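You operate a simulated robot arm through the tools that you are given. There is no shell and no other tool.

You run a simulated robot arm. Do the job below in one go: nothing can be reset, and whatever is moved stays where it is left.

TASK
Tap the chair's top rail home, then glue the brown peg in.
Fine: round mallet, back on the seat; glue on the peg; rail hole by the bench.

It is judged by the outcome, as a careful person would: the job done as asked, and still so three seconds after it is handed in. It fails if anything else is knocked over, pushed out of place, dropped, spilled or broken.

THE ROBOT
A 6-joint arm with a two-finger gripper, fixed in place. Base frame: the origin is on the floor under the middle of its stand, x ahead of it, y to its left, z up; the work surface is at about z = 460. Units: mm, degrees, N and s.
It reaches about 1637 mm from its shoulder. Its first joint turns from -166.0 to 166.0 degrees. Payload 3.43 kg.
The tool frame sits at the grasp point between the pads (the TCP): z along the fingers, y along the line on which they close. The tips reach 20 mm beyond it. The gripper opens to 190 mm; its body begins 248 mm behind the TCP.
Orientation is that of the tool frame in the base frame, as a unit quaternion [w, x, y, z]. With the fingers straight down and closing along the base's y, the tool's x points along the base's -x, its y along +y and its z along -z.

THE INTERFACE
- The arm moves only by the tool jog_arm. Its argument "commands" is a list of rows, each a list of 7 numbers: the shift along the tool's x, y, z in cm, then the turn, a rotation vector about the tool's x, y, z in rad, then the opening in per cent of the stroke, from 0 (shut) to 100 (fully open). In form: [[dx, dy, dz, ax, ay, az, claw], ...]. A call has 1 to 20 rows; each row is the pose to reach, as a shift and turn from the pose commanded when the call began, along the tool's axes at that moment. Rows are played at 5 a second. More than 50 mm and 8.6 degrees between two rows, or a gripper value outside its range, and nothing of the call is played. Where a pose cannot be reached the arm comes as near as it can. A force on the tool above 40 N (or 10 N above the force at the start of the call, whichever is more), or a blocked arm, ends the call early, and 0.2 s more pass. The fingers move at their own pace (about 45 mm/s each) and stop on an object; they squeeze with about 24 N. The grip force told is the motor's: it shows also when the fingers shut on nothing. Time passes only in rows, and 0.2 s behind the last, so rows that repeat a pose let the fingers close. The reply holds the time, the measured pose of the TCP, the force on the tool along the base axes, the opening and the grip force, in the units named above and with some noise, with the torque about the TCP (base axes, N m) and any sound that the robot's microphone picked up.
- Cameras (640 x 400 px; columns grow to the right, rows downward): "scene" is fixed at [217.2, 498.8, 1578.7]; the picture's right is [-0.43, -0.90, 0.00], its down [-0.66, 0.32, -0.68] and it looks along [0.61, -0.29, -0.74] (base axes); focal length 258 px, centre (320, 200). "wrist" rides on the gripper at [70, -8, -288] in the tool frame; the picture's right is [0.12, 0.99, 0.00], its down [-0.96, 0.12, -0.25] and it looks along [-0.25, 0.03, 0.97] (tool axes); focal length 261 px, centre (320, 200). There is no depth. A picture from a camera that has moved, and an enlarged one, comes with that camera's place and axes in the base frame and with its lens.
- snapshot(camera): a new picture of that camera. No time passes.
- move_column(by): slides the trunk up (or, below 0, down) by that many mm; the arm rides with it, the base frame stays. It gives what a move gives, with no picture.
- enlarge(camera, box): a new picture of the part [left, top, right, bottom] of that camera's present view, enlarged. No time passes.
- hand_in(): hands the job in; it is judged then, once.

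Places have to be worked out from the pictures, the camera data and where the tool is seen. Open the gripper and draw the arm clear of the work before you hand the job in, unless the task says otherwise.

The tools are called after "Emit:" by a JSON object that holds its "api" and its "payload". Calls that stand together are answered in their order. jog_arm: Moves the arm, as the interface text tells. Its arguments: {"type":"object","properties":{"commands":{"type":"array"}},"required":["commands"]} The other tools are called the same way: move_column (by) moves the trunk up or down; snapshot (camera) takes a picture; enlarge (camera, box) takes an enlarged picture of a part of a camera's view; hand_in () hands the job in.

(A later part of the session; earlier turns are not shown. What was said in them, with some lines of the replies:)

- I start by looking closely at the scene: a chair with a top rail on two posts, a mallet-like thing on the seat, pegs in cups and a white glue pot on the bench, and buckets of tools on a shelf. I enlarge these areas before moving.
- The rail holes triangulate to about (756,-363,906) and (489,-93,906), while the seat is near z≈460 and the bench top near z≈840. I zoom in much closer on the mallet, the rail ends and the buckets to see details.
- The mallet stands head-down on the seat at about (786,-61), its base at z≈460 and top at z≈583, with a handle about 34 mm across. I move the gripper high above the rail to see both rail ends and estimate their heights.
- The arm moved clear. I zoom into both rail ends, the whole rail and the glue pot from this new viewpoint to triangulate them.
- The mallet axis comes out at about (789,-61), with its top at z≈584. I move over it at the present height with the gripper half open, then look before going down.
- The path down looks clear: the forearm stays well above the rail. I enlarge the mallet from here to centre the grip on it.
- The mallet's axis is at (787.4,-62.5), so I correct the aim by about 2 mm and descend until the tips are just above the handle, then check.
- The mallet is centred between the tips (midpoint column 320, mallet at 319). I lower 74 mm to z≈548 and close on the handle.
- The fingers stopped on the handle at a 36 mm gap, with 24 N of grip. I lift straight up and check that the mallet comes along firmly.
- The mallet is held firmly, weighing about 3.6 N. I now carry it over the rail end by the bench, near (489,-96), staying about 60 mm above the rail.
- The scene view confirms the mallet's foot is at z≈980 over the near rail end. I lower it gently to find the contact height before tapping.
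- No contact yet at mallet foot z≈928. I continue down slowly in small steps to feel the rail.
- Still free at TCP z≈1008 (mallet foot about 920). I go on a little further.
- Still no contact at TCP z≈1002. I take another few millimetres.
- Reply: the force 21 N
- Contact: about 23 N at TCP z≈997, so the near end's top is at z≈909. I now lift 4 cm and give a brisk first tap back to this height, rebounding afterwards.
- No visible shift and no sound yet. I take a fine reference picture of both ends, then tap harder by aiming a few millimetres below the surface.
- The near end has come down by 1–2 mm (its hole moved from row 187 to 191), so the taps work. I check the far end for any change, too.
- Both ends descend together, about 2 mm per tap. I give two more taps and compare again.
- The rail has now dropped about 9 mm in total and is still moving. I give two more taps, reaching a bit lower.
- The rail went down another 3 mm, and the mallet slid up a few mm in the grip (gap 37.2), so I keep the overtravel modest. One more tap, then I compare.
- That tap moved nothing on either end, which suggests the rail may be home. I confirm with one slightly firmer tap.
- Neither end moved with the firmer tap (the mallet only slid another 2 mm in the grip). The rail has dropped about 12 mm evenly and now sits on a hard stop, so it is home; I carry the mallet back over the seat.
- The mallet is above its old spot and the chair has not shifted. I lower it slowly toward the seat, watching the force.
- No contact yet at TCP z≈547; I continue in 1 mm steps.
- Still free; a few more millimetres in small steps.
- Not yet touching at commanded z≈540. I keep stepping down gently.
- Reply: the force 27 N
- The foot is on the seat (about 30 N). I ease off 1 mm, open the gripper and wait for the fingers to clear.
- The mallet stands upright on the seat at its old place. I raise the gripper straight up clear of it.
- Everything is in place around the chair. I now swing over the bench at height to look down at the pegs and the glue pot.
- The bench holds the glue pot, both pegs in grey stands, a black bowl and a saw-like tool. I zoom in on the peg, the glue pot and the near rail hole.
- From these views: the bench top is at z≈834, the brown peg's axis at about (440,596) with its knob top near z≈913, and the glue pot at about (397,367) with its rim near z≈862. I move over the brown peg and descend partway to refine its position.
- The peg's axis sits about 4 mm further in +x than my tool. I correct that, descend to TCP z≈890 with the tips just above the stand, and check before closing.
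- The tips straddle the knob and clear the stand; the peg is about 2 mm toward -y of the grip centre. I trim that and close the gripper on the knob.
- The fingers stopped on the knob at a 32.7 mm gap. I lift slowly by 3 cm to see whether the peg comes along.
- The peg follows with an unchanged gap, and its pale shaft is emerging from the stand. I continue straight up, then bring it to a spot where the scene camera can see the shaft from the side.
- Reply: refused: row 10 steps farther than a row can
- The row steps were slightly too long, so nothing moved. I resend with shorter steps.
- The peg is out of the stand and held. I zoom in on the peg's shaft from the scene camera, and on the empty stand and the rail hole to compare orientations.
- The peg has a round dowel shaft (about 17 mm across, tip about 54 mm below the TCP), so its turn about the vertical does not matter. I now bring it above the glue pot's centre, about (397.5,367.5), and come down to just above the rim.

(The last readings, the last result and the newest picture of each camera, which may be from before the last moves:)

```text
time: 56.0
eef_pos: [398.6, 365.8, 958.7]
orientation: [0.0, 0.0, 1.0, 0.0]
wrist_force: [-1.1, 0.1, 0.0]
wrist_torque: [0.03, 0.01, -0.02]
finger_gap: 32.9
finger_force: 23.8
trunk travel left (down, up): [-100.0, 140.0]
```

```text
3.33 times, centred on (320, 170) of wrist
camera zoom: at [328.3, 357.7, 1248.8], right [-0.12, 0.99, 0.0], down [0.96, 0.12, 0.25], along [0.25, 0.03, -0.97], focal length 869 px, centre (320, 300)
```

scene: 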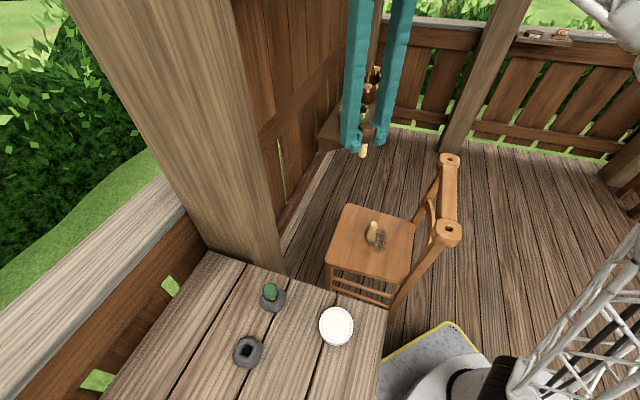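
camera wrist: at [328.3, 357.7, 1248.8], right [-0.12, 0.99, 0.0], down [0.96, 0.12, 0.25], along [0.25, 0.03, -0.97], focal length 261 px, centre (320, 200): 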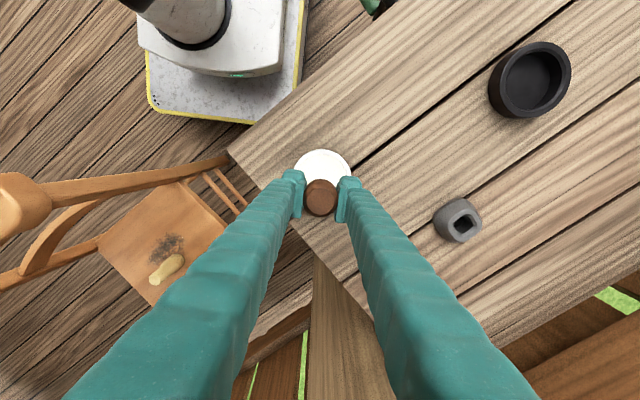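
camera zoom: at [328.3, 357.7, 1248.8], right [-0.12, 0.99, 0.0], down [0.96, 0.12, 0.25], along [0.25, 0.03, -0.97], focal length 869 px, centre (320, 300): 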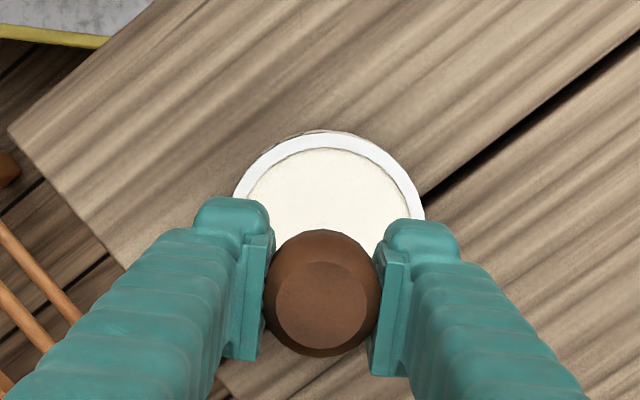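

The peg is over the pot (about 4 mm off centre, which I trim). I lower it slowly so the tip goes about 12 mm into the glue without reaching the bottom.

Emit:
{"api": "jog_arm", "payload": {"commands": [[0.2, 0.35, 2, 0, 0, 0, 0], [0.2, 0.35, 4, 0, 0, 0, 0], [0.2, 0.35, 5, 0, 0, 0, 0], [0.2, 0.35, 5.6, 0, 0, 0, 0], [0.2, 0.35, 5.9, 0, 0, 0, 0], [0.2, 0.35, 5.9, 0, 0, 0, 0]]}}

Emit:
{"api": "enlarge", "payload": {"camera": "scene", "box": [280, 260, 400, 370]}}

Emit:
{"api": "enlarge", "payload": {"camera": "wrist", "box": [240, 110, 400, 230]}}

```text
time: 57.4
eef_pos: [397.7, 370.6, 899.8]
orientation: [0.0, -0.001, 1.0, 0.0]
wrist_force: [1.1, -1.3, 20.8]
wrist_torque: [-0.12, 0.03, -0.03]
finger_gap: 32.7
finger_force: 23.9
trunk travel left (down, up): [-100.0, 140.0]
```

```text
3.64 times, centred on (340, 315) of scene
camera zoom: at [217.2, 498.8, 1578.7], right [-0.43, -0.9, 0.0], down [-0.66, 0.32, -0.68], along [0.61, -0.29, -0.74], focal length 937 px, centre (247, -218)
```

zoom: 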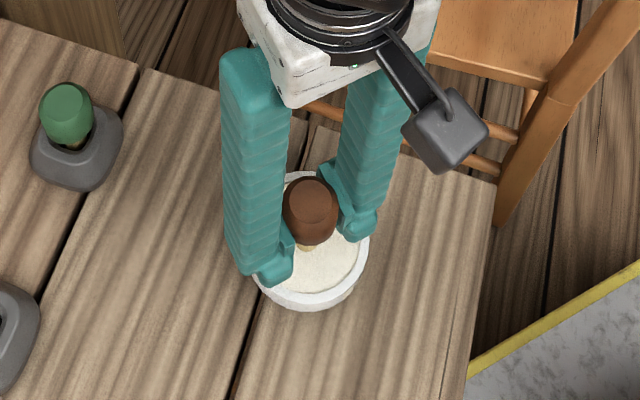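

```text
3.33 times, centred on (320, 170) of wrist
camera zoom: at [326.1, 362.2, 1189.6], right [-0.12, 0.99, 0.0], down [0.96, 0.12, 0.25], along [0.25, 0.03, -0.97], focal length 869 px, centre (320, 300)
```

zoom: 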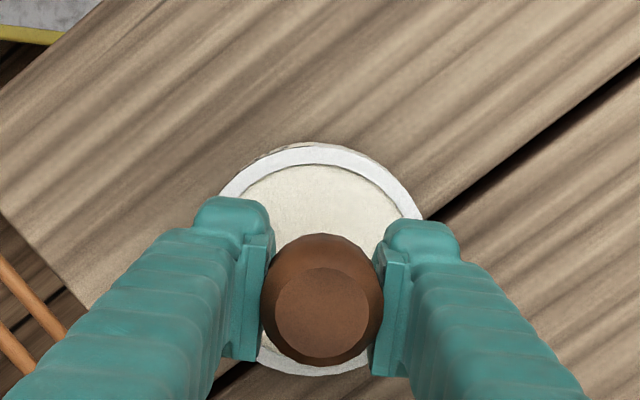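

There is about 21 N of upward force: the tip has touched the pot's floor. I back off 2–3 mm at once, hold briefly in the glue, then lift clear and check the shaft.

Emit:
{"api": "jog_arm", "payload": {"commands": [[0, 0, -0.3, 0, 0, 0, 0], [0, 0, -0.3, 0, 0, 0, 0], [0, 0, -0.3, 0, 0, 0, 0], [0, 0, -0.3, 0, 0, 0, 0], [0, 0, -1.0, 0, 0, 0, 0], [0, 0, -2.0, 0, 0, 0, 0], [0, 0, -4, 0, 0, 0, 0], [0, 0, -7, 0, 0, 0, 0], [0, 0, -11, 0, 0, 0, 0], [0, 0, -15, 0, 0, 0, 0], [0, 0, -19.5, 0, 0, 0, 0], [0, 0, -19.5, 0, 0, 0, 0]]}}

Emit:
{"api": "enlarge", "payload": {"camera": "scene", "box": [280, 220, 380, 310]}}

Emit:
{"api": "snapshot", "payload": {"camera": "scene"}}

Emit:
{"api": "enlarge", "payload": {"camera": "wrist", "box": [240, 110, 400, 230]}}

```text
time: 60.0
eef_pos: [398.4, 369.3, 1094.9]
orientation: [0.0, 0.0, 1.0, 0.001]
wrist_force: [0.7, 0.4, -1.4]
wrist_torque: [-0.03, 0.0, -0.01]
finger_gap: 33.0
finger_force: 24.2
trunk travel left (down, up): [-100.0, 140.0]
```

```text
4.44 times, centred on (330, 265) of scene
camera zoom: at [217.2, 498.8, 1578.7], right [-0.43, -0.9, 0.0], down [-0.66, 0.32, -0.68], along [0.61, -0.29, -0.74], focal length 1145 px, centre (276, -89)
```

zoom: 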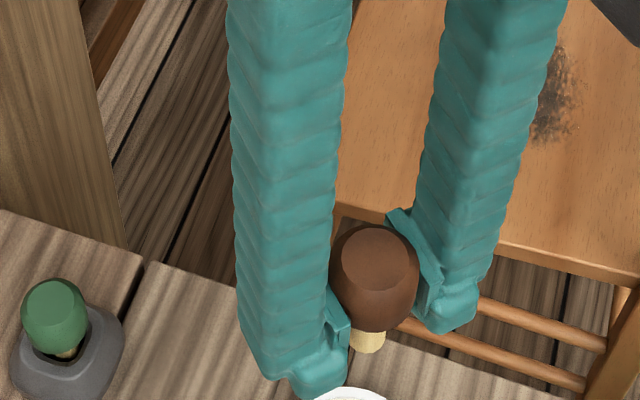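

```text
taken
```

scene: 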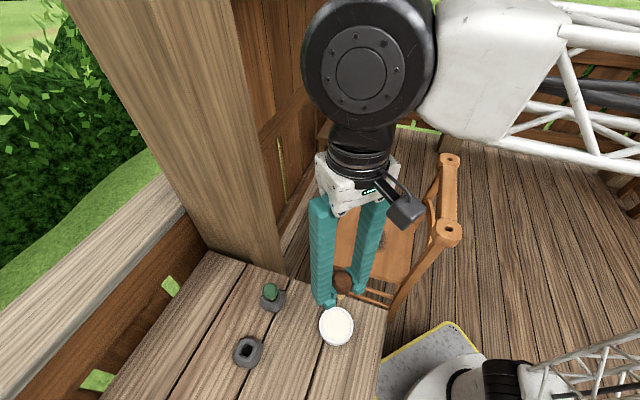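

```text
3.33 times, centred on (320, 170) of wrist
camera zoom: at [327.0, 362.6, 1383.7], right [-0.12, 0.99, 0.0], down [0.96, 0.12, 0.25], along [0.25, 0.03, -0.97], focal length 869 px, centre (320, 300)
```

zoom: 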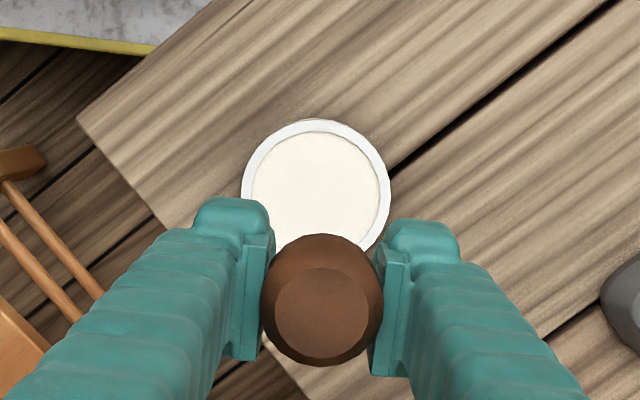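

The shaft can't be seen well from this steep angle. I go back to the viewing spot to check that glue is really on the peg.

Emit:
{"api": "jog_arm", "payload": {"commands": [[-3.17, -2.44, -2.2, 0, 0, 0, 0], [-6.34, -4.87, -4.4, 0, 0, 0, 0], [-9.5, -7.3, -6.6, 0, 0, 0, 0], [-12.7, -9.75, -8.8, 0, 0, 0, 0], [-15.85, -12.2, -11, 0, 0, 0, 0], [-19.0, -14.6, -13.2, 0, 0, 0, 0], [-22.2, -17.06, -15.4, 0, 0, 0, 0], [-22.2, -17.06, -15.4, 0, 0, 0, 0]]}}

Emit:
{"api": "enlarge", "payload": {"camera": "scene", "box": [345, 115, 395, 165]}}

Emit:
{"api": "enlarge", "payload": {"camera": "wrist", "box": [370, 45, 430, 105]}}

Emit:
{"api": "enlarge", "payload": {"camera": "wrist", "box": [280, 160, 360, 230]}}

Emit:
{"api": "enlarge", "payload": {"camera": "wrist", "box": [170, 60, 240, 120]}}

```text
time: 61.8
eef_pos: [617.7, 199.5, 1251.9]
orientation: [0.0, 0.001, 1.0, 0.0]
wrist_force: [0.4, 0.5, 0.4]
wrist_torque: [-0.01, 0.04, -0.03]
finger_gap: 32.9
finger_force: 24.1
trunk travel left (down, up): [-100.0, 140.0]
```

```text
8.00 times, centred on (370, 140) of scene
camera zoom: at [217.2, 498.8, 1578.7], right [-0.43, -0.9, 0.0], down [-0.66, 0.32, -0.68], along [0.61, -0.29, -0.74], focal length 2062 px, centre (-80, 680)
```

zoom: 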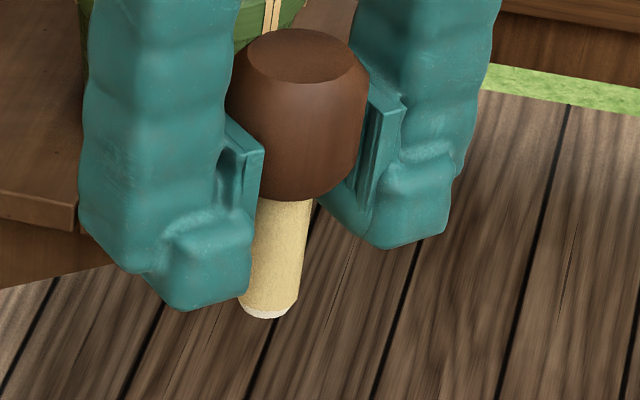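

```text
6.67 times, centred on (400, 75) of wrist
camera zoom: at [547.1, 191.1, 1539.9], right [-0.12, 0.99, 0.0], down [0.96, 0.12, 0.25], along [0.25, 0.03, -0.97], focal length 1738 px, centre (-213, 1033)
```

zoom: 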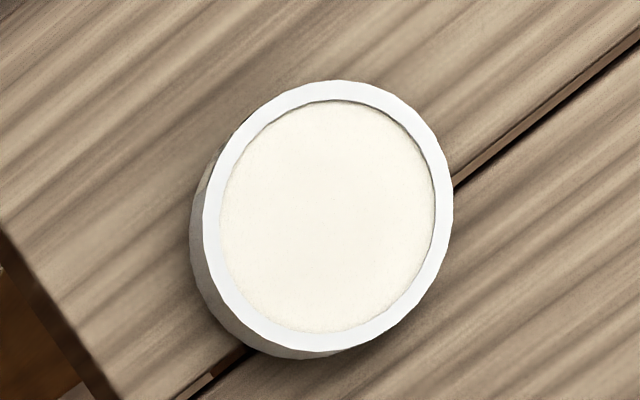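

```text
5.71 times, centred on (320, 195) of wrist
camera zoom: at [547.1, 191.1, 1539.9], right [-0.12, 0.99, 0.0], down [0.96, 0.12, 0.25], along [0.25, 0.03, -0.97], focal length 1489 px, centre (320, 229)
```

zoom: 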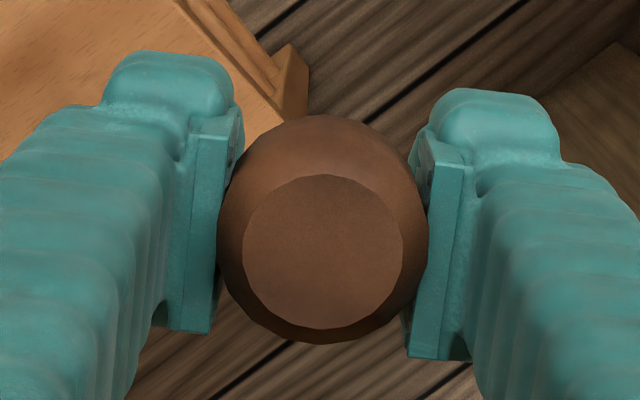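

```text
6.67 times, centred on (205, 90) of wrist
camera zoom: at [547.1, 191.1, 1539.9], right [-0.12, 0.99, 0.0], down [0.96, 0.12, 0.25], along [0.25, 0.03, -0.97], focal length 1738 px, centre (1087, 933)
```

zoom: 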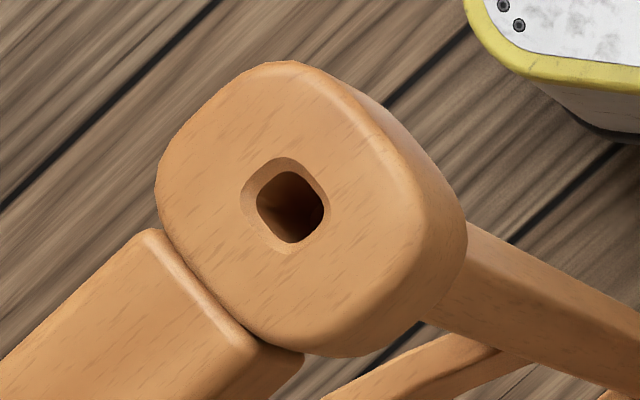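

White glue now shows on the very tip, and the knob was pushed up about 10 mm in the grip, so the pot's floor lies only just under the glue surface. I zoom further into the tip to judge how well it is coated.

Emit:
{"api": "enlarge", "payload": {"camera": "scene", "box": [355, 135, 375, 158]}}

Emit:
{"api": "enlarge", "payload": {"camera": "scene", "box": [310, 300, 365, 350]}}

```text
16.00 times, centred on (365, 146) of scene
camera zoom: at [217.2, 498.8, 1578.7], right [-0.43, -0.9, 0.0], down [-0.66, 0.32, -0.68], along [0.61, -0.29, -0.74], focal length 4124 px, centre (-400, 1056)
```

zoom: 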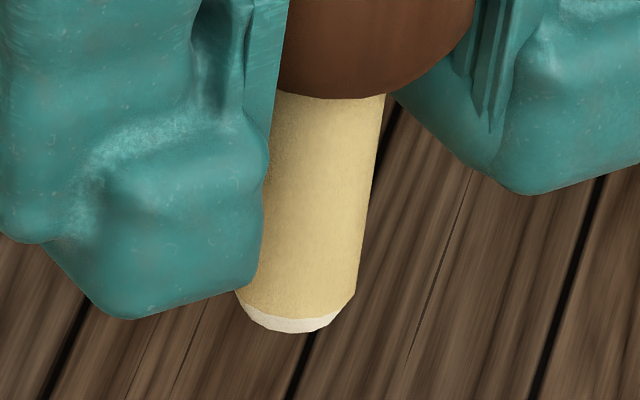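

```text
8.00 times, centred on (338, 325) of scene
camera zoom: at [217.2, 498.8, 1578.7], right [-0.43, -0.9, 0.0], down [-0.66, 0.32, -0.68], along [0.61, -0.29, -0.74], focal length 2062 px, centre (180, -800)
```

zoom: 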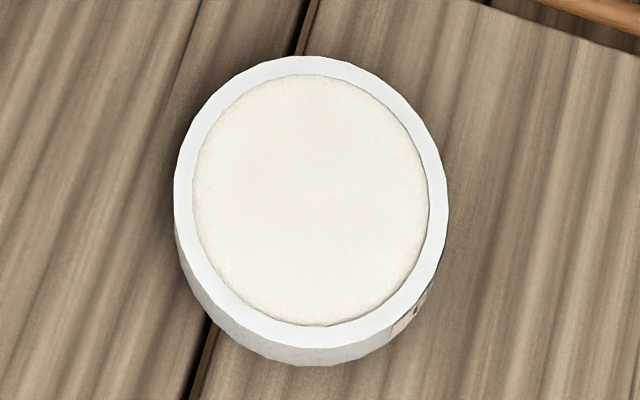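

The bevelled tip is coated white; the glue sits only about 3 mm above a solid floor, so that is the coating to be had. I now carry the peg over to the near rail hole, stopping 50 mm beside it and about 55 mm above so that the wrist camera can see the hole.

Emit:
{"api": "jog_arm", "payload": {"commands": [[1.16, -4.2, 0, 0, 0, 0, 0], [2.32, -8.4, 0, 0, 0, 0, 0], [3.47, -12.6, 0, 0, 0, 0, 0], [4.63, -16.8, 0, 0, 0, 0, 0], [5.79, -21.0, 0, 0, 0, 0, 0], [6.95, -25.2, 0, 0, 0, 0, 0], [8.1, -29.4, 0, 0, 0, 0, 0], [8.1, -29.4, 4.2, 0, 0, 0, 0], [8.1, -29.4, 8.4, 0, 0, 0, 0], [8.1, -29.4, 12.6, 0, 0, 0, 0], [8.1, -29.4, 16.8, 0, 0, 0, 0], [8.1, -29.4, 21, 0, 0, 0, 0], [8.1, -29.4, 25, 0, 0, 0, 0], [8.1, -29.4, 25, 0, 0, 0, 0]]}}

Emit:
{"api": "enlarge", "payload": {"camera": "wrist", "box": [270, 110, 370, 220]}}

Emit:
{"api": "enlarge", "payload": {"camera": "scene", "box": [410, 170, 490, 250]}}

Emit:
{"api": "snapshot", "payload": {"camera": "wrist"}}

```text
time: 64.8
eef_pos: [539.0, -94.4, 997.6]
orientation: [0.0, 0.0, 1.0, 0.0]
wrist_force: [-0.1, 0.0, -0.4]
wrist_torque: [0.0, 0.01, 0.03]
finger_gap: 32.9
finger_force: 24.2
trunk travel left (down, up): [-100.0, 140.0]
```

```text
3.64 times, centred on (320, 165) of wrist
camera zoom: at [468.2, -101.4, 1286.5], right [-0.12, 0.99, 0.0], down [0.96, 0.12, 0.25], along [0.25, 0.03, -0.97], focal length 948 px, centre (320, 327)
```

zoom: 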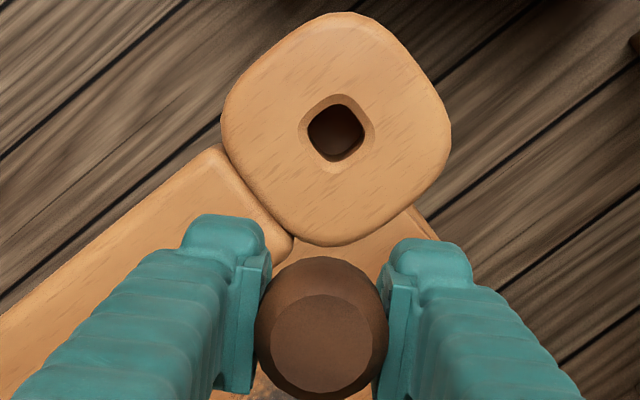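

```text
5.00 times, centred on (450, 210) of scene
camera zoom: at [217.2, 498.8, 1578.7], right [-0.43, -0.9, 0.0], down [-0.66, 0.32, -0.68], along [0.61, -0.29, -0.74], focal length 1289 px, centre (-330, 150)
```

zoom: 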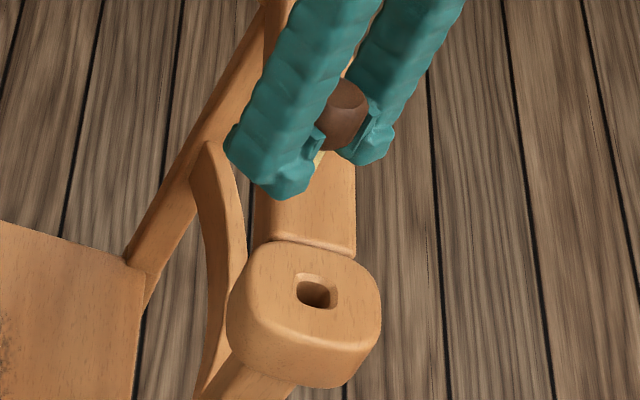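

```text
taken
camera wrist: at [468.2, -101.4, 1286.5], right [-0.12, 0.99, 0.0], down [0.96, 0.12, 0.25], along [0.25, 0.03, -0.97], focal length 261 px, centre (320, 200)
```

wrist: 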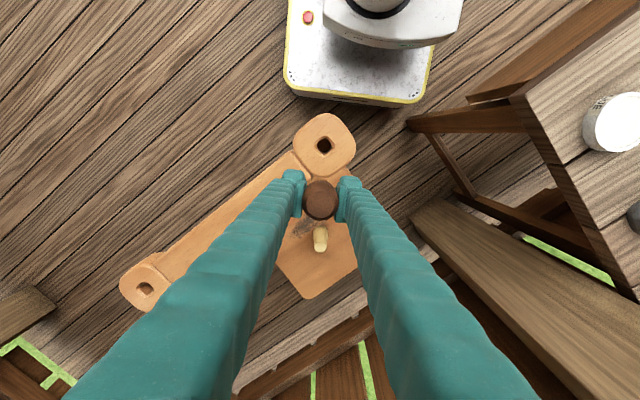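

The wrist view puts the hole at tool offset (50.9, 1.1) mm and the peg at (2.1, 0.6) mm. I shift 48.8 mm along tool x and 0.5 mm along y, lower so the tip is about 12 mm above the rail, and then check from both cameras.

Emit:
{"api": "jog_arm", "payload": {"commands": [[2.5, 0.03, 0, 0, 0, 0, 0], [4.88, 0.05, 0, 0, 0, 0, 0], [4.88, 0.05, 2, 0, 0, 0, 0], [4.88, 0.05, 4, 0, 0, 0, 0], [4.88, 0.05, 4.5, 0, 0, 0, 0], [4.88, 0.05, 4.5, 0, 0, 0, 0]]}}

Emit:
{"api": "enlarge", "payload": {"camera": "scene", "box": [420, 190, 490, 250]}}

Emit:
{"api": "enlarge", "payload": {"camera": "wrist", "box": [270, 110, 370, 220]}}

```text
time: 66.2
eef_pos: [489.9, -92.5, 954.6]
orientation: [0.0, 0.0, 1.0, 0.0]
wrist_force: [-0.3, 0.0, -0.8]
wrist_torque: [0.0, 0.0, 0.02]
finger_gap: 33.2
finger_force: 23.7
trunk travel left (down, up): [-100.0, 140.0]
```

```text
6.67 times, centred on (455, 220) of scene
camera zoom: at [217.2, 498.8, 1578.7], right [-0.43, -0.9, 0.0], down [-0.66, 0.32, -0.68], along [0.61, -0.29, -0.74], focal length 1718 px, centre (-580, 67)
```

zoom: 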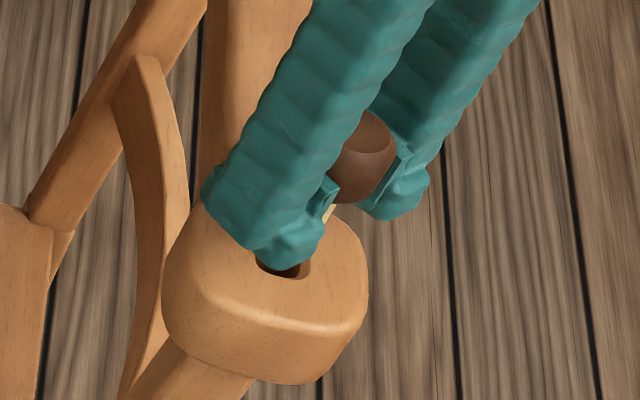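

```text
3.64 times, centred on (320, 165) of wrist
camera zoom: at [418.8, -100.7, 1243.7], right [-0.12, 0.99, 0.0], down [0.96, 0.12, 0.25], along [0.25, 0.03, -0.97], focal length 948 px, centre (320, 327)
```

zoom: 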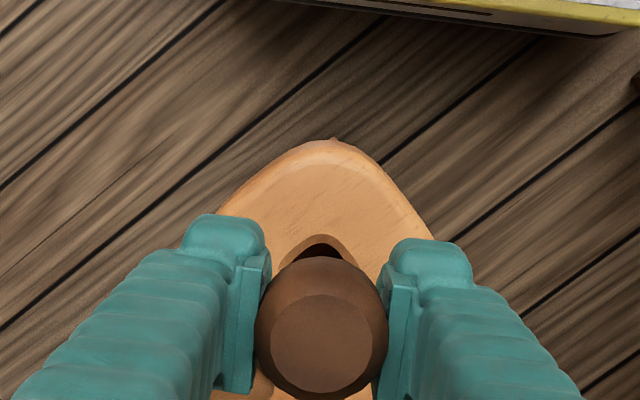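

The near finger hides the shaft from the scene camera, so I enlarge on the knob to compare it with its expected position straight above the hole.

Emit:
{"api": "enlarge", "payload": {"camera": "scene", "box": [455, 200, 490, 235]}}

Emit:
{"api": "enlarge", "payload": {"camera": "wrist", "box": [290, 160, 350, 220]}}

```text
11.43 times, centred on (472, 218) of scene
camera zoom: at [217.2, 498.8, 1578.7], right [-0.43, -0.9, 0.0], down [-0.66, 0.32, -0.68], along [0.61, -0.29, -0.74], focal length 2945 px, centre (-1423, 0)
```

zoom: 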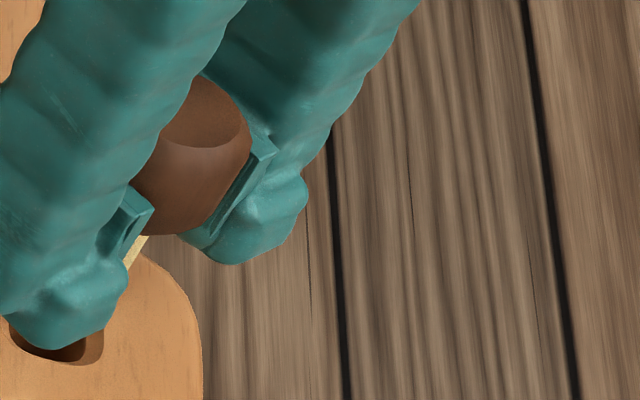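

```text
6.67 times, centred on (320, 190) of wrist
camera zoom: at [418.8, -100.7, 1243.7], right [-0.12, 0.99, 0.0], down [0.96, 0.12, 0.25], along [0.25, 0.03, -0.97], focal length 1738 px, centre (320, 267)
```

zoom: 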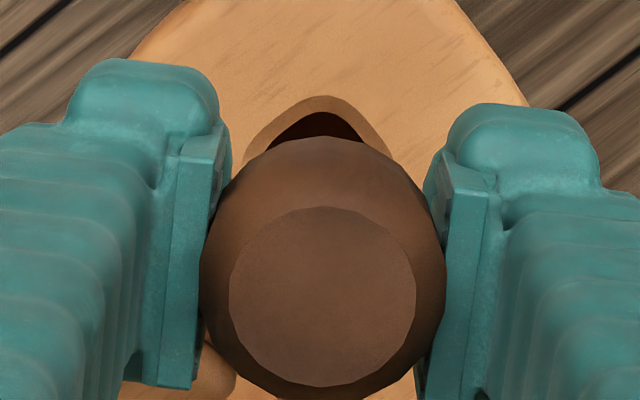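

The hole appears slightly off from the peg's axis. I back off 30 mm at this low height so the whole hole is visible, to measure the offset more exactly.

Emit:
{"api": "jog_arm", "payload": {"commands": [[-1.5, 0, 0, 0, 0, 0, 0], [-3.0, 0, 0, 0, 0, 0, 0], [-3.0, 0, 0, 0, 0, 0, 0], [-3.0, 0, 0, 0, 0, 0, 0]]}}

Emit:
{"api": "enlarge", "payload": {"camera": "wrist", "box": [285, 140, 355, 225]}}

Emit:
{"api": "enlarge", "payload": {"camera": "scene", "box": [430, 190, 490, 240]}}

```text
time: 67.2
eef_pos: [519.7, -94.6, 953.9]
orientation: [0.0, 0.0, 1.0, 0.0]
wrist_force: [-0.8, -0.1, -0.2]
wrist_torque: [-0.03, -0.02, -0.03]
finger_gap: 33.1
finger_force: 24.5
trunk travel left (down, up): [-100.0, 140.0]
```

```text
4.71 times, centred on (320, 182) of wrist
camera zoom: at [449.6, -102.1, 1243.6], right [-0.12, 0.99, 0.0], down [0.96, 0.12, 0.25], along [0.25, 0.03, -0.97], focal length 1227 px, centre (320, 282)
```

zoom: 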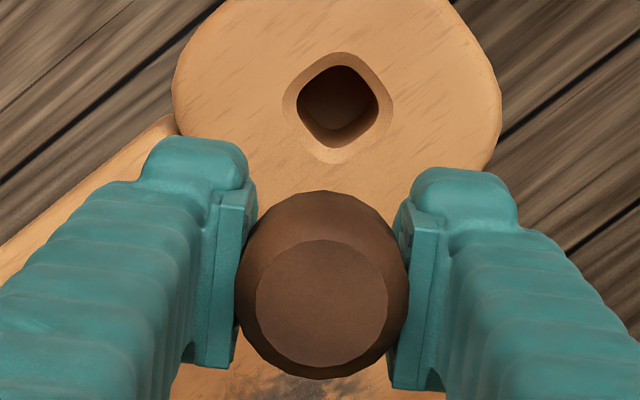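

```text
8.00 times, centred on (460, 215) of scene
camera zoom: at [217.2, 498.8, 1578.7], right [-0.43, -0.9, 0.0], down [-0.66, 0.32, -0.68], along [0.61, -0.29, -0.74], focal length 2062 px, centre (-800, 80)
```

zoom: 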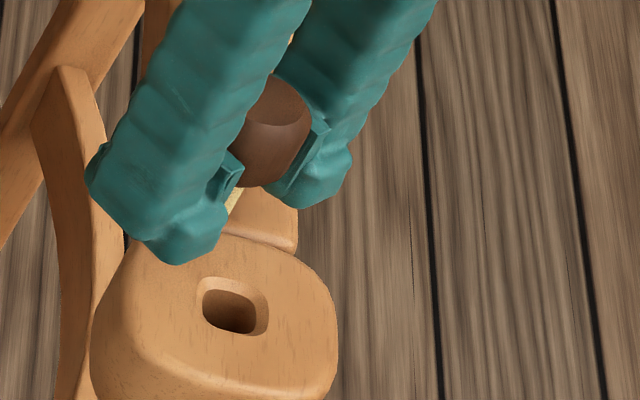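

From this closer view the hole is 30.3 mm (tool x) and 0.8 mm (tool y) from the peg's axis, which fits the earlier estimate well. I move over it and lower in small steps, watching the forces.

Emit:
{"api": "jog_arm", "payload": {"commands": [[1.5, 0.03, 0, 0, 0, 0, 0], [3.03, 0.06, 0, 0, 0, 0, 0], [3.03, 0.06, 0, 0, 0, 0, 0], [3.03, 0.06, 0.5, 0, 0, 0, 0], [3.03, 0.06, 1.0, 0, 0, 0, 0], [3.03, 0.06, 1.3, 0, 0, 0, 0], [3.03, 0.06, 1.5, 0, 0, 0, 0]]}}

Emit:
{"api": "enlarge", "payload": {"camera": "wrist", "box": [285, 140, 355, 225]}}

Emit:
{"api": "enlarge", "payload": {"camera": "scene", "box": [430, 190, 490, 240]}}

```text
time: 68.8
eef_pos: [489.7, -93.6, 940.3]
orientation: [0.001, 0.0, 1.0, 0.0]
wrist_force: [-0.2, -0.5, -0.4]
wrist_torque: [0.04, 0.02, -0.02]
finger_gap: 32.9
finger_force: 24.2
trunk travel left (down, up): [-100.0, 140.0]
```

```text
4.71 times, centred on (320, 182) of wrist
camera zoom: at [419.0, -100.6, 1228.7], right [-0.12, 0.99, 0.0], down [0.96, 0.12, 0.25], along [0.25, 0.03, -0.97], focal length 1227 px, centre (320, 282)
```

zoom: 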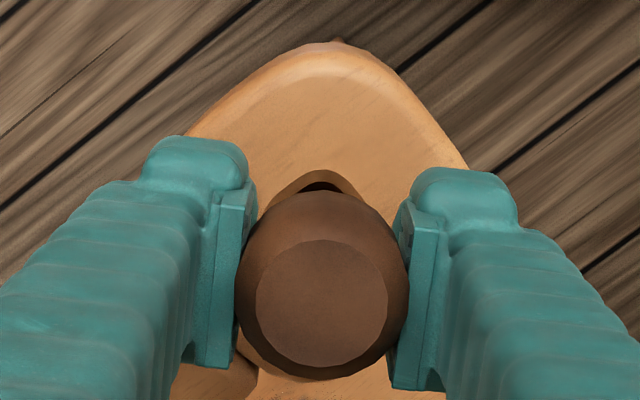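

```text
8.00 times, centred on (460, 215) of scene
camera zoom: at [217.2, 498.8, 1578.7], right [-0.43, -0.9, 0.0], down [-0.66, 0.32, -0.68], along [0.61, -0.29, -0.74], focal length 2062 px, centre (-800, 80)
```

zoom: 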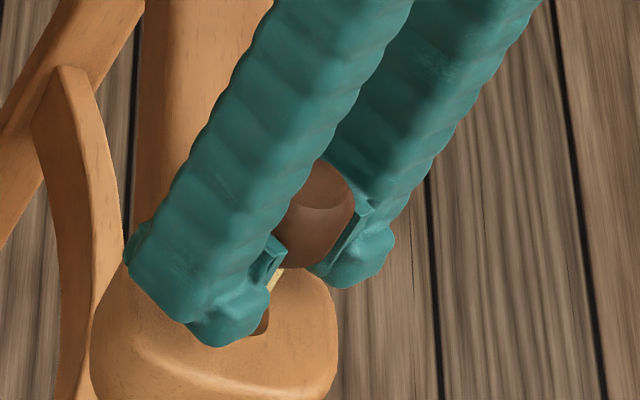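

No contact yet, with the tip about level with the rail top. I continue down 8 mm in small steps.

Emit:
{"api": "jog_arm", "payload": {"commands": [[0, 0, 0.2, 0, 0, 0, 0], [0, 0, 0.4, 0, 0, 0, 0], [0, 0, 0.6, 0, 0, 0, 0], [0, 0, 0.8, 0, 0, 0, 0]]}}

```text
time: 69.8
eef_pos: [490.1, -92.9, 931.7]
orientation: [-0.001, 0.0, 1.0, 0.0]
wrist_force: [0.7, 0.4, -0.5]
wrist_torque: [0.01, 0.0, 0.0]
finger_gap: 32.9
finger_force: 24.1
trunk travel left (down, up): [-100.0, 140.0]
```

Still no force, and the tip should be about 9 mm inside the hole. I go down another 8 mm.

Emit:
{"api": "jog_arm", "payload": {"commands": [[0, 0, 0.2, 0, 0, 0, 0], [0, 0, 0.4, 0, 0, 0, 0], [0, 0, 0.6, 0, 0, 0, 0], [0, 0, 0.8, 0, 0, 0, 0]]}}

Emit:
{"api": "enlarge", "payload": {"camera": "scene", "box": [430, 190, 490, 240]}}

Emit:
{"api": "enlarge", "payload": {"camera": "wrist", "box": [285, 140, 355, 225]}}

```text
time: 70.8
eef_pos: [490.2, -94.4, 924.3]
orientation: [-0.001, -0.001, 1.0, 0.0]
wrist_force: [-1.2, -0.6, -0.2]
wrist_torque: [0.02, 0.02, -0.05]
finger_gap: 33.2
finger_force: 23.9
trunk travel left (down, up): [-100.0, 140.0]
```

```text
8.00 times, centred on (460, 215) of scene
camera zoom: at [217.2, 498.8, 1578.7], right [-0.43, -0.9, 0.0], down [-0.66, 0.32, -0.68], along [0.61, -0.29, -0.74], focal length 2062 px, centre (-800, 80)
```

zoom: 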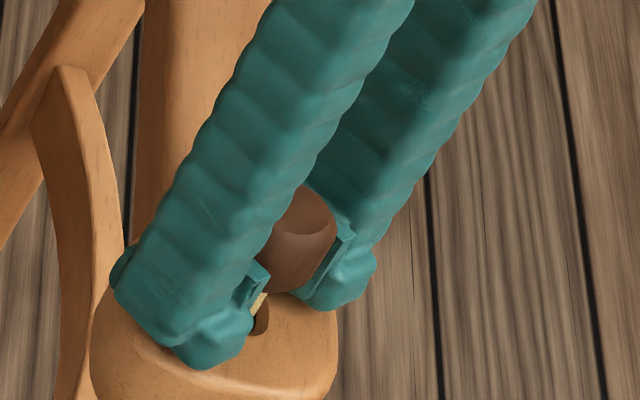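

```text
4.71 times, centred on (320, 182) of wrist
camera zoom: at [419.5, -100.8, 1212.7], right [-0.12, 0.99, 0.0], down [0.96, 0.12, 0.25], along [0.25, 0.03, -0.97], focal length 1227 px, centre (320, 282)
```

zoom: 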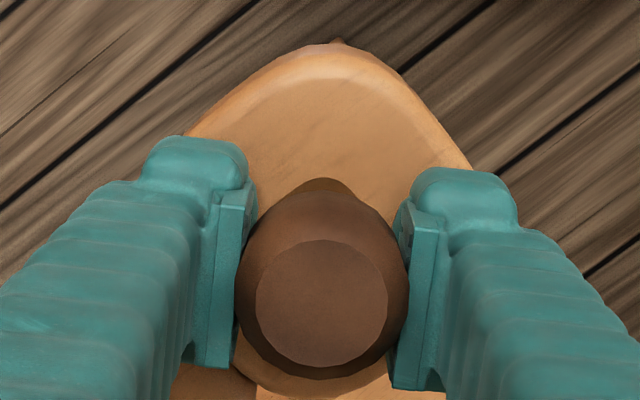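

The shaft is seen going into the hole without force. I zoom in tight to confirm it is inside the opening and not beside it.

Emit:
{"api": "enlarge", "payload": {"camera": "scene", "box": [445, 215, 465, 235]}}

Emit:
{"api": "jog_arm", "payload": {"commands": [[0, 0, 0.1, 0, 0, 0, 0], [0, 0, 0.2, 0, 0, 0, 0], [0, 0, 0.3, 0, 0, 0, 0]]}}

Emit:
{"api": "enlarge", "payload": {"camera": "scene", "box": [430, 205, 470, 245]}}

```text
16.00 times, centred on (455, 225) of scene
camera zoom: at [217.2, 498.8, 1578.7], right [-0.43, -0.9, 0.0], down [-0.66, 0.32, -0.68], along [0.61, -0.29, -0.74], focal length 4124 px, centre (-1840, -200)
```

zoom: 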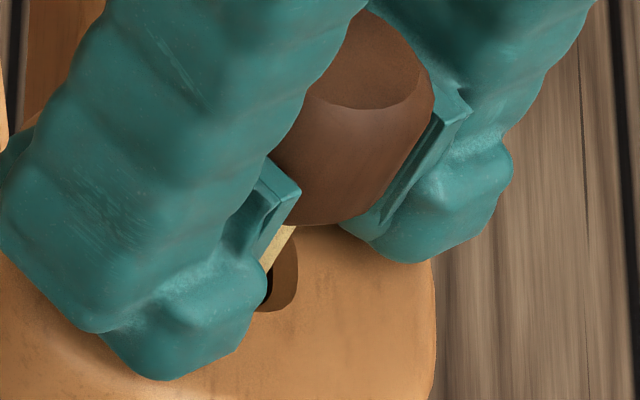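

```text
time: 71.6
eef_pos: [489.7, -94.0, 921.0]
orientation: [0.001, 0.0, 1.0, 0.0]
wrist_force: [0.7, -0.7, 1.3]
wrist_torque: [0.05, 0.02, -0.02]
finger_gap: 33.0
finger_force: 24.0
trunk travel left (down, up): [-100.0, 140.0]
```

```text
10.00 times, centred on (450, 225) of scene
camera zoom: at [217.2, 498.8, 1578.7], right [-0.43, -0.9, 0.0], down [-0.66, 0.32, -0.68], along [0.61, -0.29, -0.74], focal length 2577 px, centre (-980, -50)
```

zoom: 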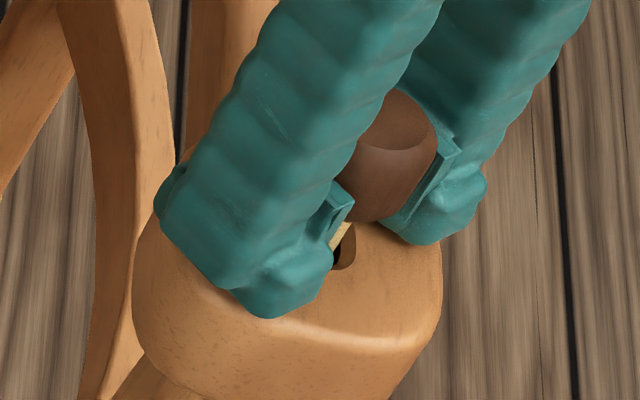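

The shaft is about 20 mm inside the hole and the fingertips are only a few mm above the rail. I open the gripper slightly to let the peg settle into the hole.

Emit:
{"api": "jog_arm", "payload": {"commands": [[0, 0, 0, 0, 0, 0, 20], [0, 0, 0, 0, 0, 0, 25], [0, 0, 0, 0, 0, 0, 32], [0, 0, 0, 0, 0, 0, 32], [0, 0, 0, 0, 0, 0, 32]]}}

Emit:
{"api": "enlarge", "payload": {"camera": "scene", "box": [430, 205, 470, 245]}}

Emit:
{"api": "enlarge", "payload": {"camera": "wrist", "box": [270, 130, 370, 230]}}

```text
time: 72.8
eef_pos: [490.7, -92.3, 920.5]
orientation: [-0.001, 0.001, 1.0, 0.0]
wrist_force: [-0.9, -0.3, 0.8]
wrist_torque: [0.03, -0.01, -0.01]
finger_gap: 60.6
finger_force: 0.1
trunk travel left (down, up): [-100.0, 140.0]
```

```text
10.00 times, centred on (450, 225) of scene
camera zoom: at [217.2, 498.8, 1578.7], right [-0.43, -0.9, 0.0], down [-0.66, 0.32, -0.68], along [0.61, -0.29, -0.74], focal length 2577 px, centre (-980, -50)
```

zoom: 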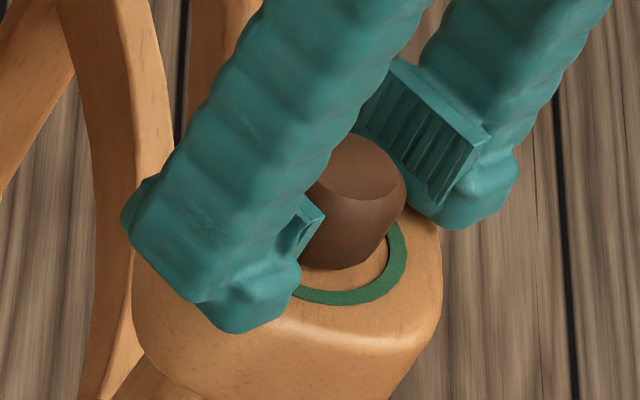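

```text
4.00 times, centred on (320, 180) of wrist
camera zoom: at [419.2, -100.8, 1209.3], right [-0.12, 0.99, 0.0], down [0.96, 0.12, 0.25], along [0.25, 0.03, -0.97], focal length 1043 px, centre (320, 280)
```

zoom: 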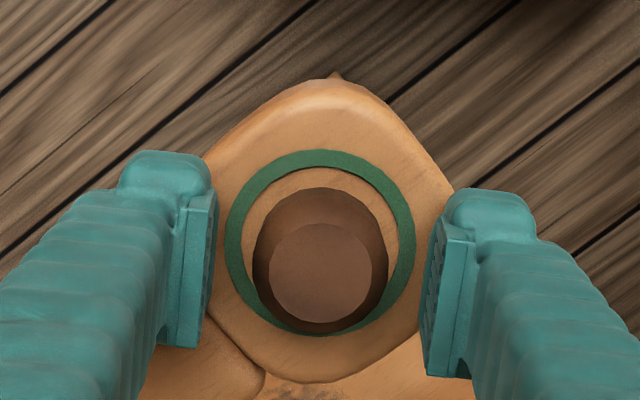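

The peg has dropped into the hole, and a green ring has appeared on the rail around it. I raise the gripper straight up and look at the result.

Emit:
{"api": "jog_arm", "payload": {"commands": [[0, 0, -1, 0, 0, 0, 40], [0, 0, -3, 0, 0, 0, 40], [0, 0, -6, 0, 0, 0, 40], [0, 0, -10, 0, 0, 0, 40], [0, 0, -14, 0, 0, 0, 40], [0, 0, -18, 0, 0, 0, 40], [0, 0, -22, 0, 0, 0, 40]]}}

Emit:
{"api": "enlarge", "payload": {"camera": "scene", "box": [430, 205, 470, 245]}}

Emit:
{"api": "enlarge", "payload": {"camera": "wrist", "box": [270, 130, 370, 230]}}

Emit:
{"api": "enlarge", "payload": {"camera": "scene", "box": [310, 140, 480, 320]}}

```text
time: 74.4
eef_pos: [491.0, -92.4, 1142.5]
orientation: [0.0, 0.001, 1.0, 0.0]
wrist_force: [-0.3, -0.4, -0.7]
wrist_torque: [-0.04, 0.0, -0.02]
finger_gap: 75.9
finger_force: 0.1
trunk travel left (down, up): [-100.0, 140.0]
```

```text
10.00 times, centred on (450, 225) of scene
camera zoom: at [217.2, 498.8, 1578.7], right [-0.43, -0.9, 0.0], down [-0.66, 0.32, -0.68], along [0.61, -0.29, -0.74], focal length 2577 px, centre (-980, -50)
```

zoom: 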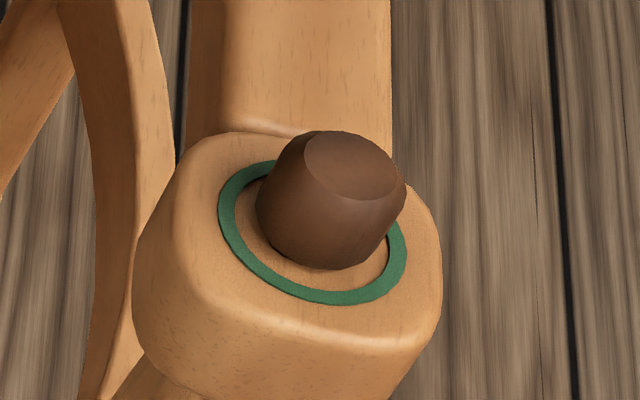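

```text
4.00 times, centred on (320, 180) of wrist
camera zoom: at [419.3, -100.1, 1431.4], right [-0.12, 0.99, 0.0], down [0.96, 0.12, 0.25], along [0.25, 0.03, -0.97], focal length 1043 px, centre (320, 280)
```

zoom: 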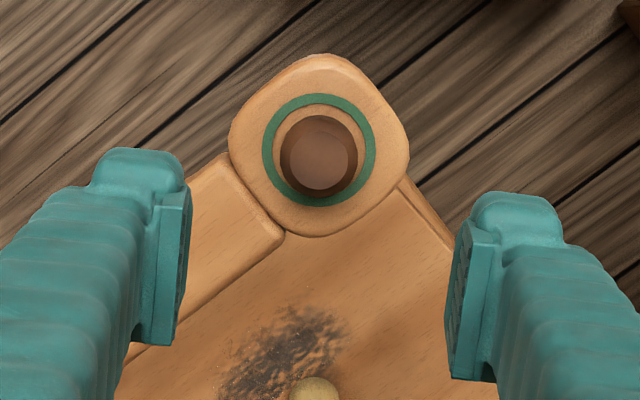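

```text
2.22 times, centred on (395, 230) of scene
camera zoom: at [217.2, 498.8, 1578.7], right [-0.43, -0.9, 0.0], down [-0.66, 0.32, -0.68], along [0.61, -0.29, -0.74], focal length 573 px, centre (153, 133)
```

zoom: 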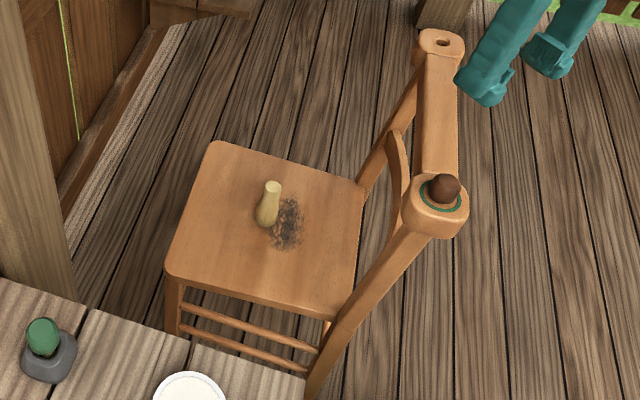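

The peg's knob sits flat and upright on the rail inside the ring, the mallet stands on the seat and the bench looks undisturbed. I open the gripper fully, draw the arm back to its clear starting pose and take last pictures.

Emit:
{"api": "jog_arm", "payload": {"commands": [[-2, 0.9, -2, 0, 0, 0, 60], [-6, 2.7, -2, 0, 0, 0, 80], [-10, 4.5, -2, 0, 0, 0, 100], [-14, 6.3, -2, 0, 0, 0, 100], [-18, 8.1, -2, 0, 0, 0, 100], [-22, 9.9, -2, 0, 0, 0, 100], [-26, 11.7, -2, 0, 0, 0, 100], [-30, 13.4, -1.5, 0, 0, 0, 100], [-32.2, 14.3, -1.2, 0, 0, 0, 100], [-32.2, 14.3, -1.2, 0, 0, 0, 100]]}}

Emit:
{"api": "snapshot", "payload": {"camera": "scene"}}

Emit:
{"api": "snapshot", "payload": {"camera": "wrist"}}

Emit:
{"api": "enlarge", "payload": {"camera": "scene", "box": [410, 140, 480, 250]}}

Emit:
{"api": "enlarge", "payload": {"camera": "scene", "box": [200, 250, 400, 390]}}

```text
time: 76.6
eef_pos: [812.9, 47.9, 1153.1]
orientation: [0.0, 0.001, 1.0, 0.001]
wrist_force: [0.8, -0.4, -0.7]
wrist_torque: [0.0, 0.04, 0.01]
finger_gap: 190.0
finger_force: 0.0
trunk travel left (down, up): [-100.0, 140.0]
```

```text
taken
```

scene: 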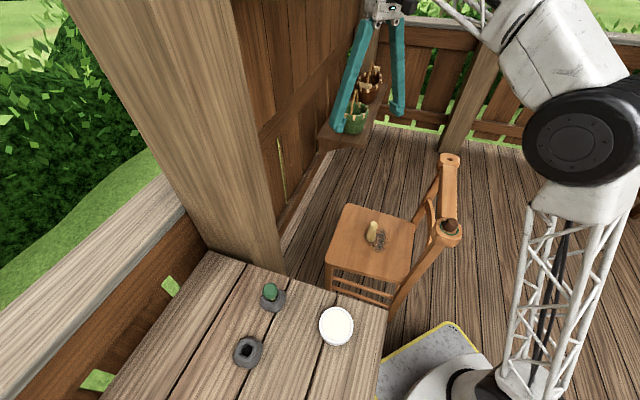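

```text
taken
camera wrist: at [742.6, 40.9, 1442.5], right [-0.12, 0.99, 0.0], down [0.96, 0.12, 0.25], along [0.25, 0.03, -0.97], focal length 261 px, centre (320, 200)
```

wrist: 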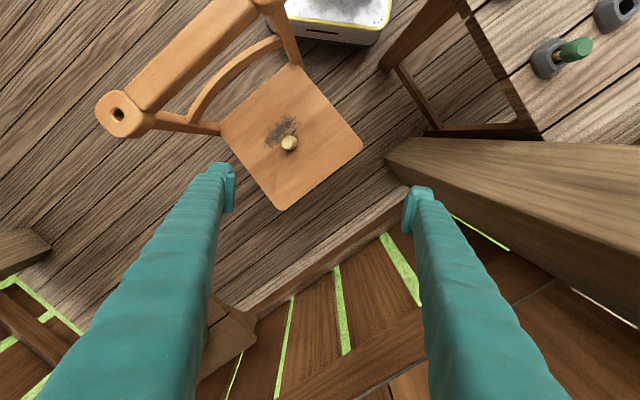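

```text
3.64 times, centred on (445, 195) of scene
camera zoom: at [217.2, 498.8, 1578.7], right [-0.43, -0.9, 0.0], down [-0.66, 0.32, -0.68], along [0.61, -0.29, -0.74], focal length 937 px, centre (-134, 218)
```

zoom: 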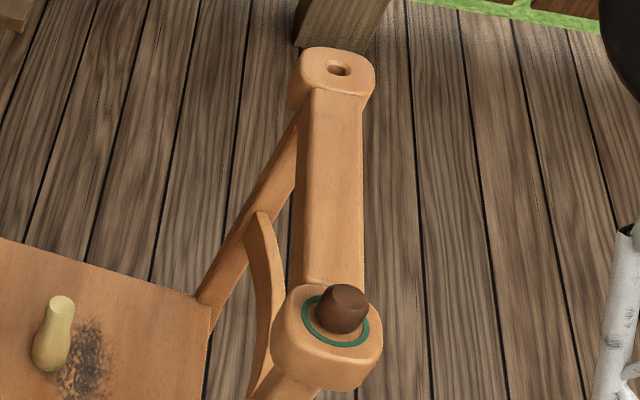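

```text
2.86 times, centred on (300, 320) of scene
camera zoom: at [217.2, 498.8, 1578.7], right [-0.43, -0.9, 0.0], down [-0.66, 0.32, -0.68], along [0.61, -0.29, -0.74], focal length 736 px, centre (377, -143)
```

zoom: 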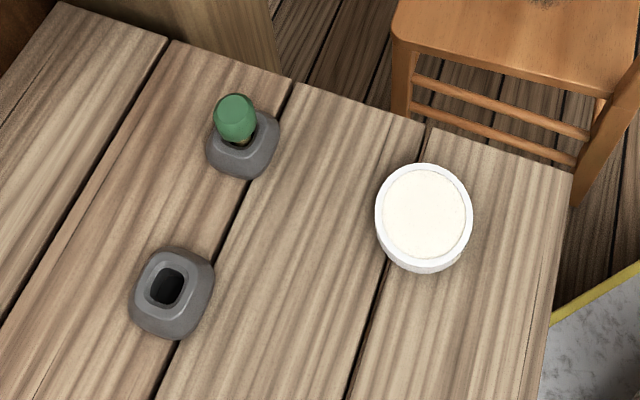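

Everything checks out: the rail is down evenly on both ends, the brown peg is seated upright in the hole by the bench, and the mallet stands back on the seat. The stands, glue pot and green peg are unmoved, and the arm is clear with the gripper open, so I hand in.

Emit:
{"api": "hand_in", "payload": {}}

```text
The job is handed in.
```

I tapped the chair's top rail home and glued the brown peg into the rail hole by the bench. The job is handed in.

- **Rail:** I tapped it down with the round mallet on the end by the bench. Both ends dropped together by about 12 mm, and the last two taps moved nothing. I take that as home, but the rail hides the joint from the cameras, so I couldn't see it close.
- **Mallet:** It stands upright on the seat, within a few millimetres of its original spot.
- **Glue:** The glue in the pot is only about 3 mm deep, so just the bevelled tip of the peg got coated. The tip touched the pot floor with about 21 N. That pushed the peg up about 10 mm in the grip, but nothing spilled or shifted.
- **Peg:** It slid into the hole without force and sits upright with its knob on the rail. A green ring appeared on the rail around it when I let go; I took it as a sign the peg had set, but I don't know what it marks.

In the last pictures the chair, glue pot, green peg and both peg stands were where they started, and the arm was clear with the gripper open.
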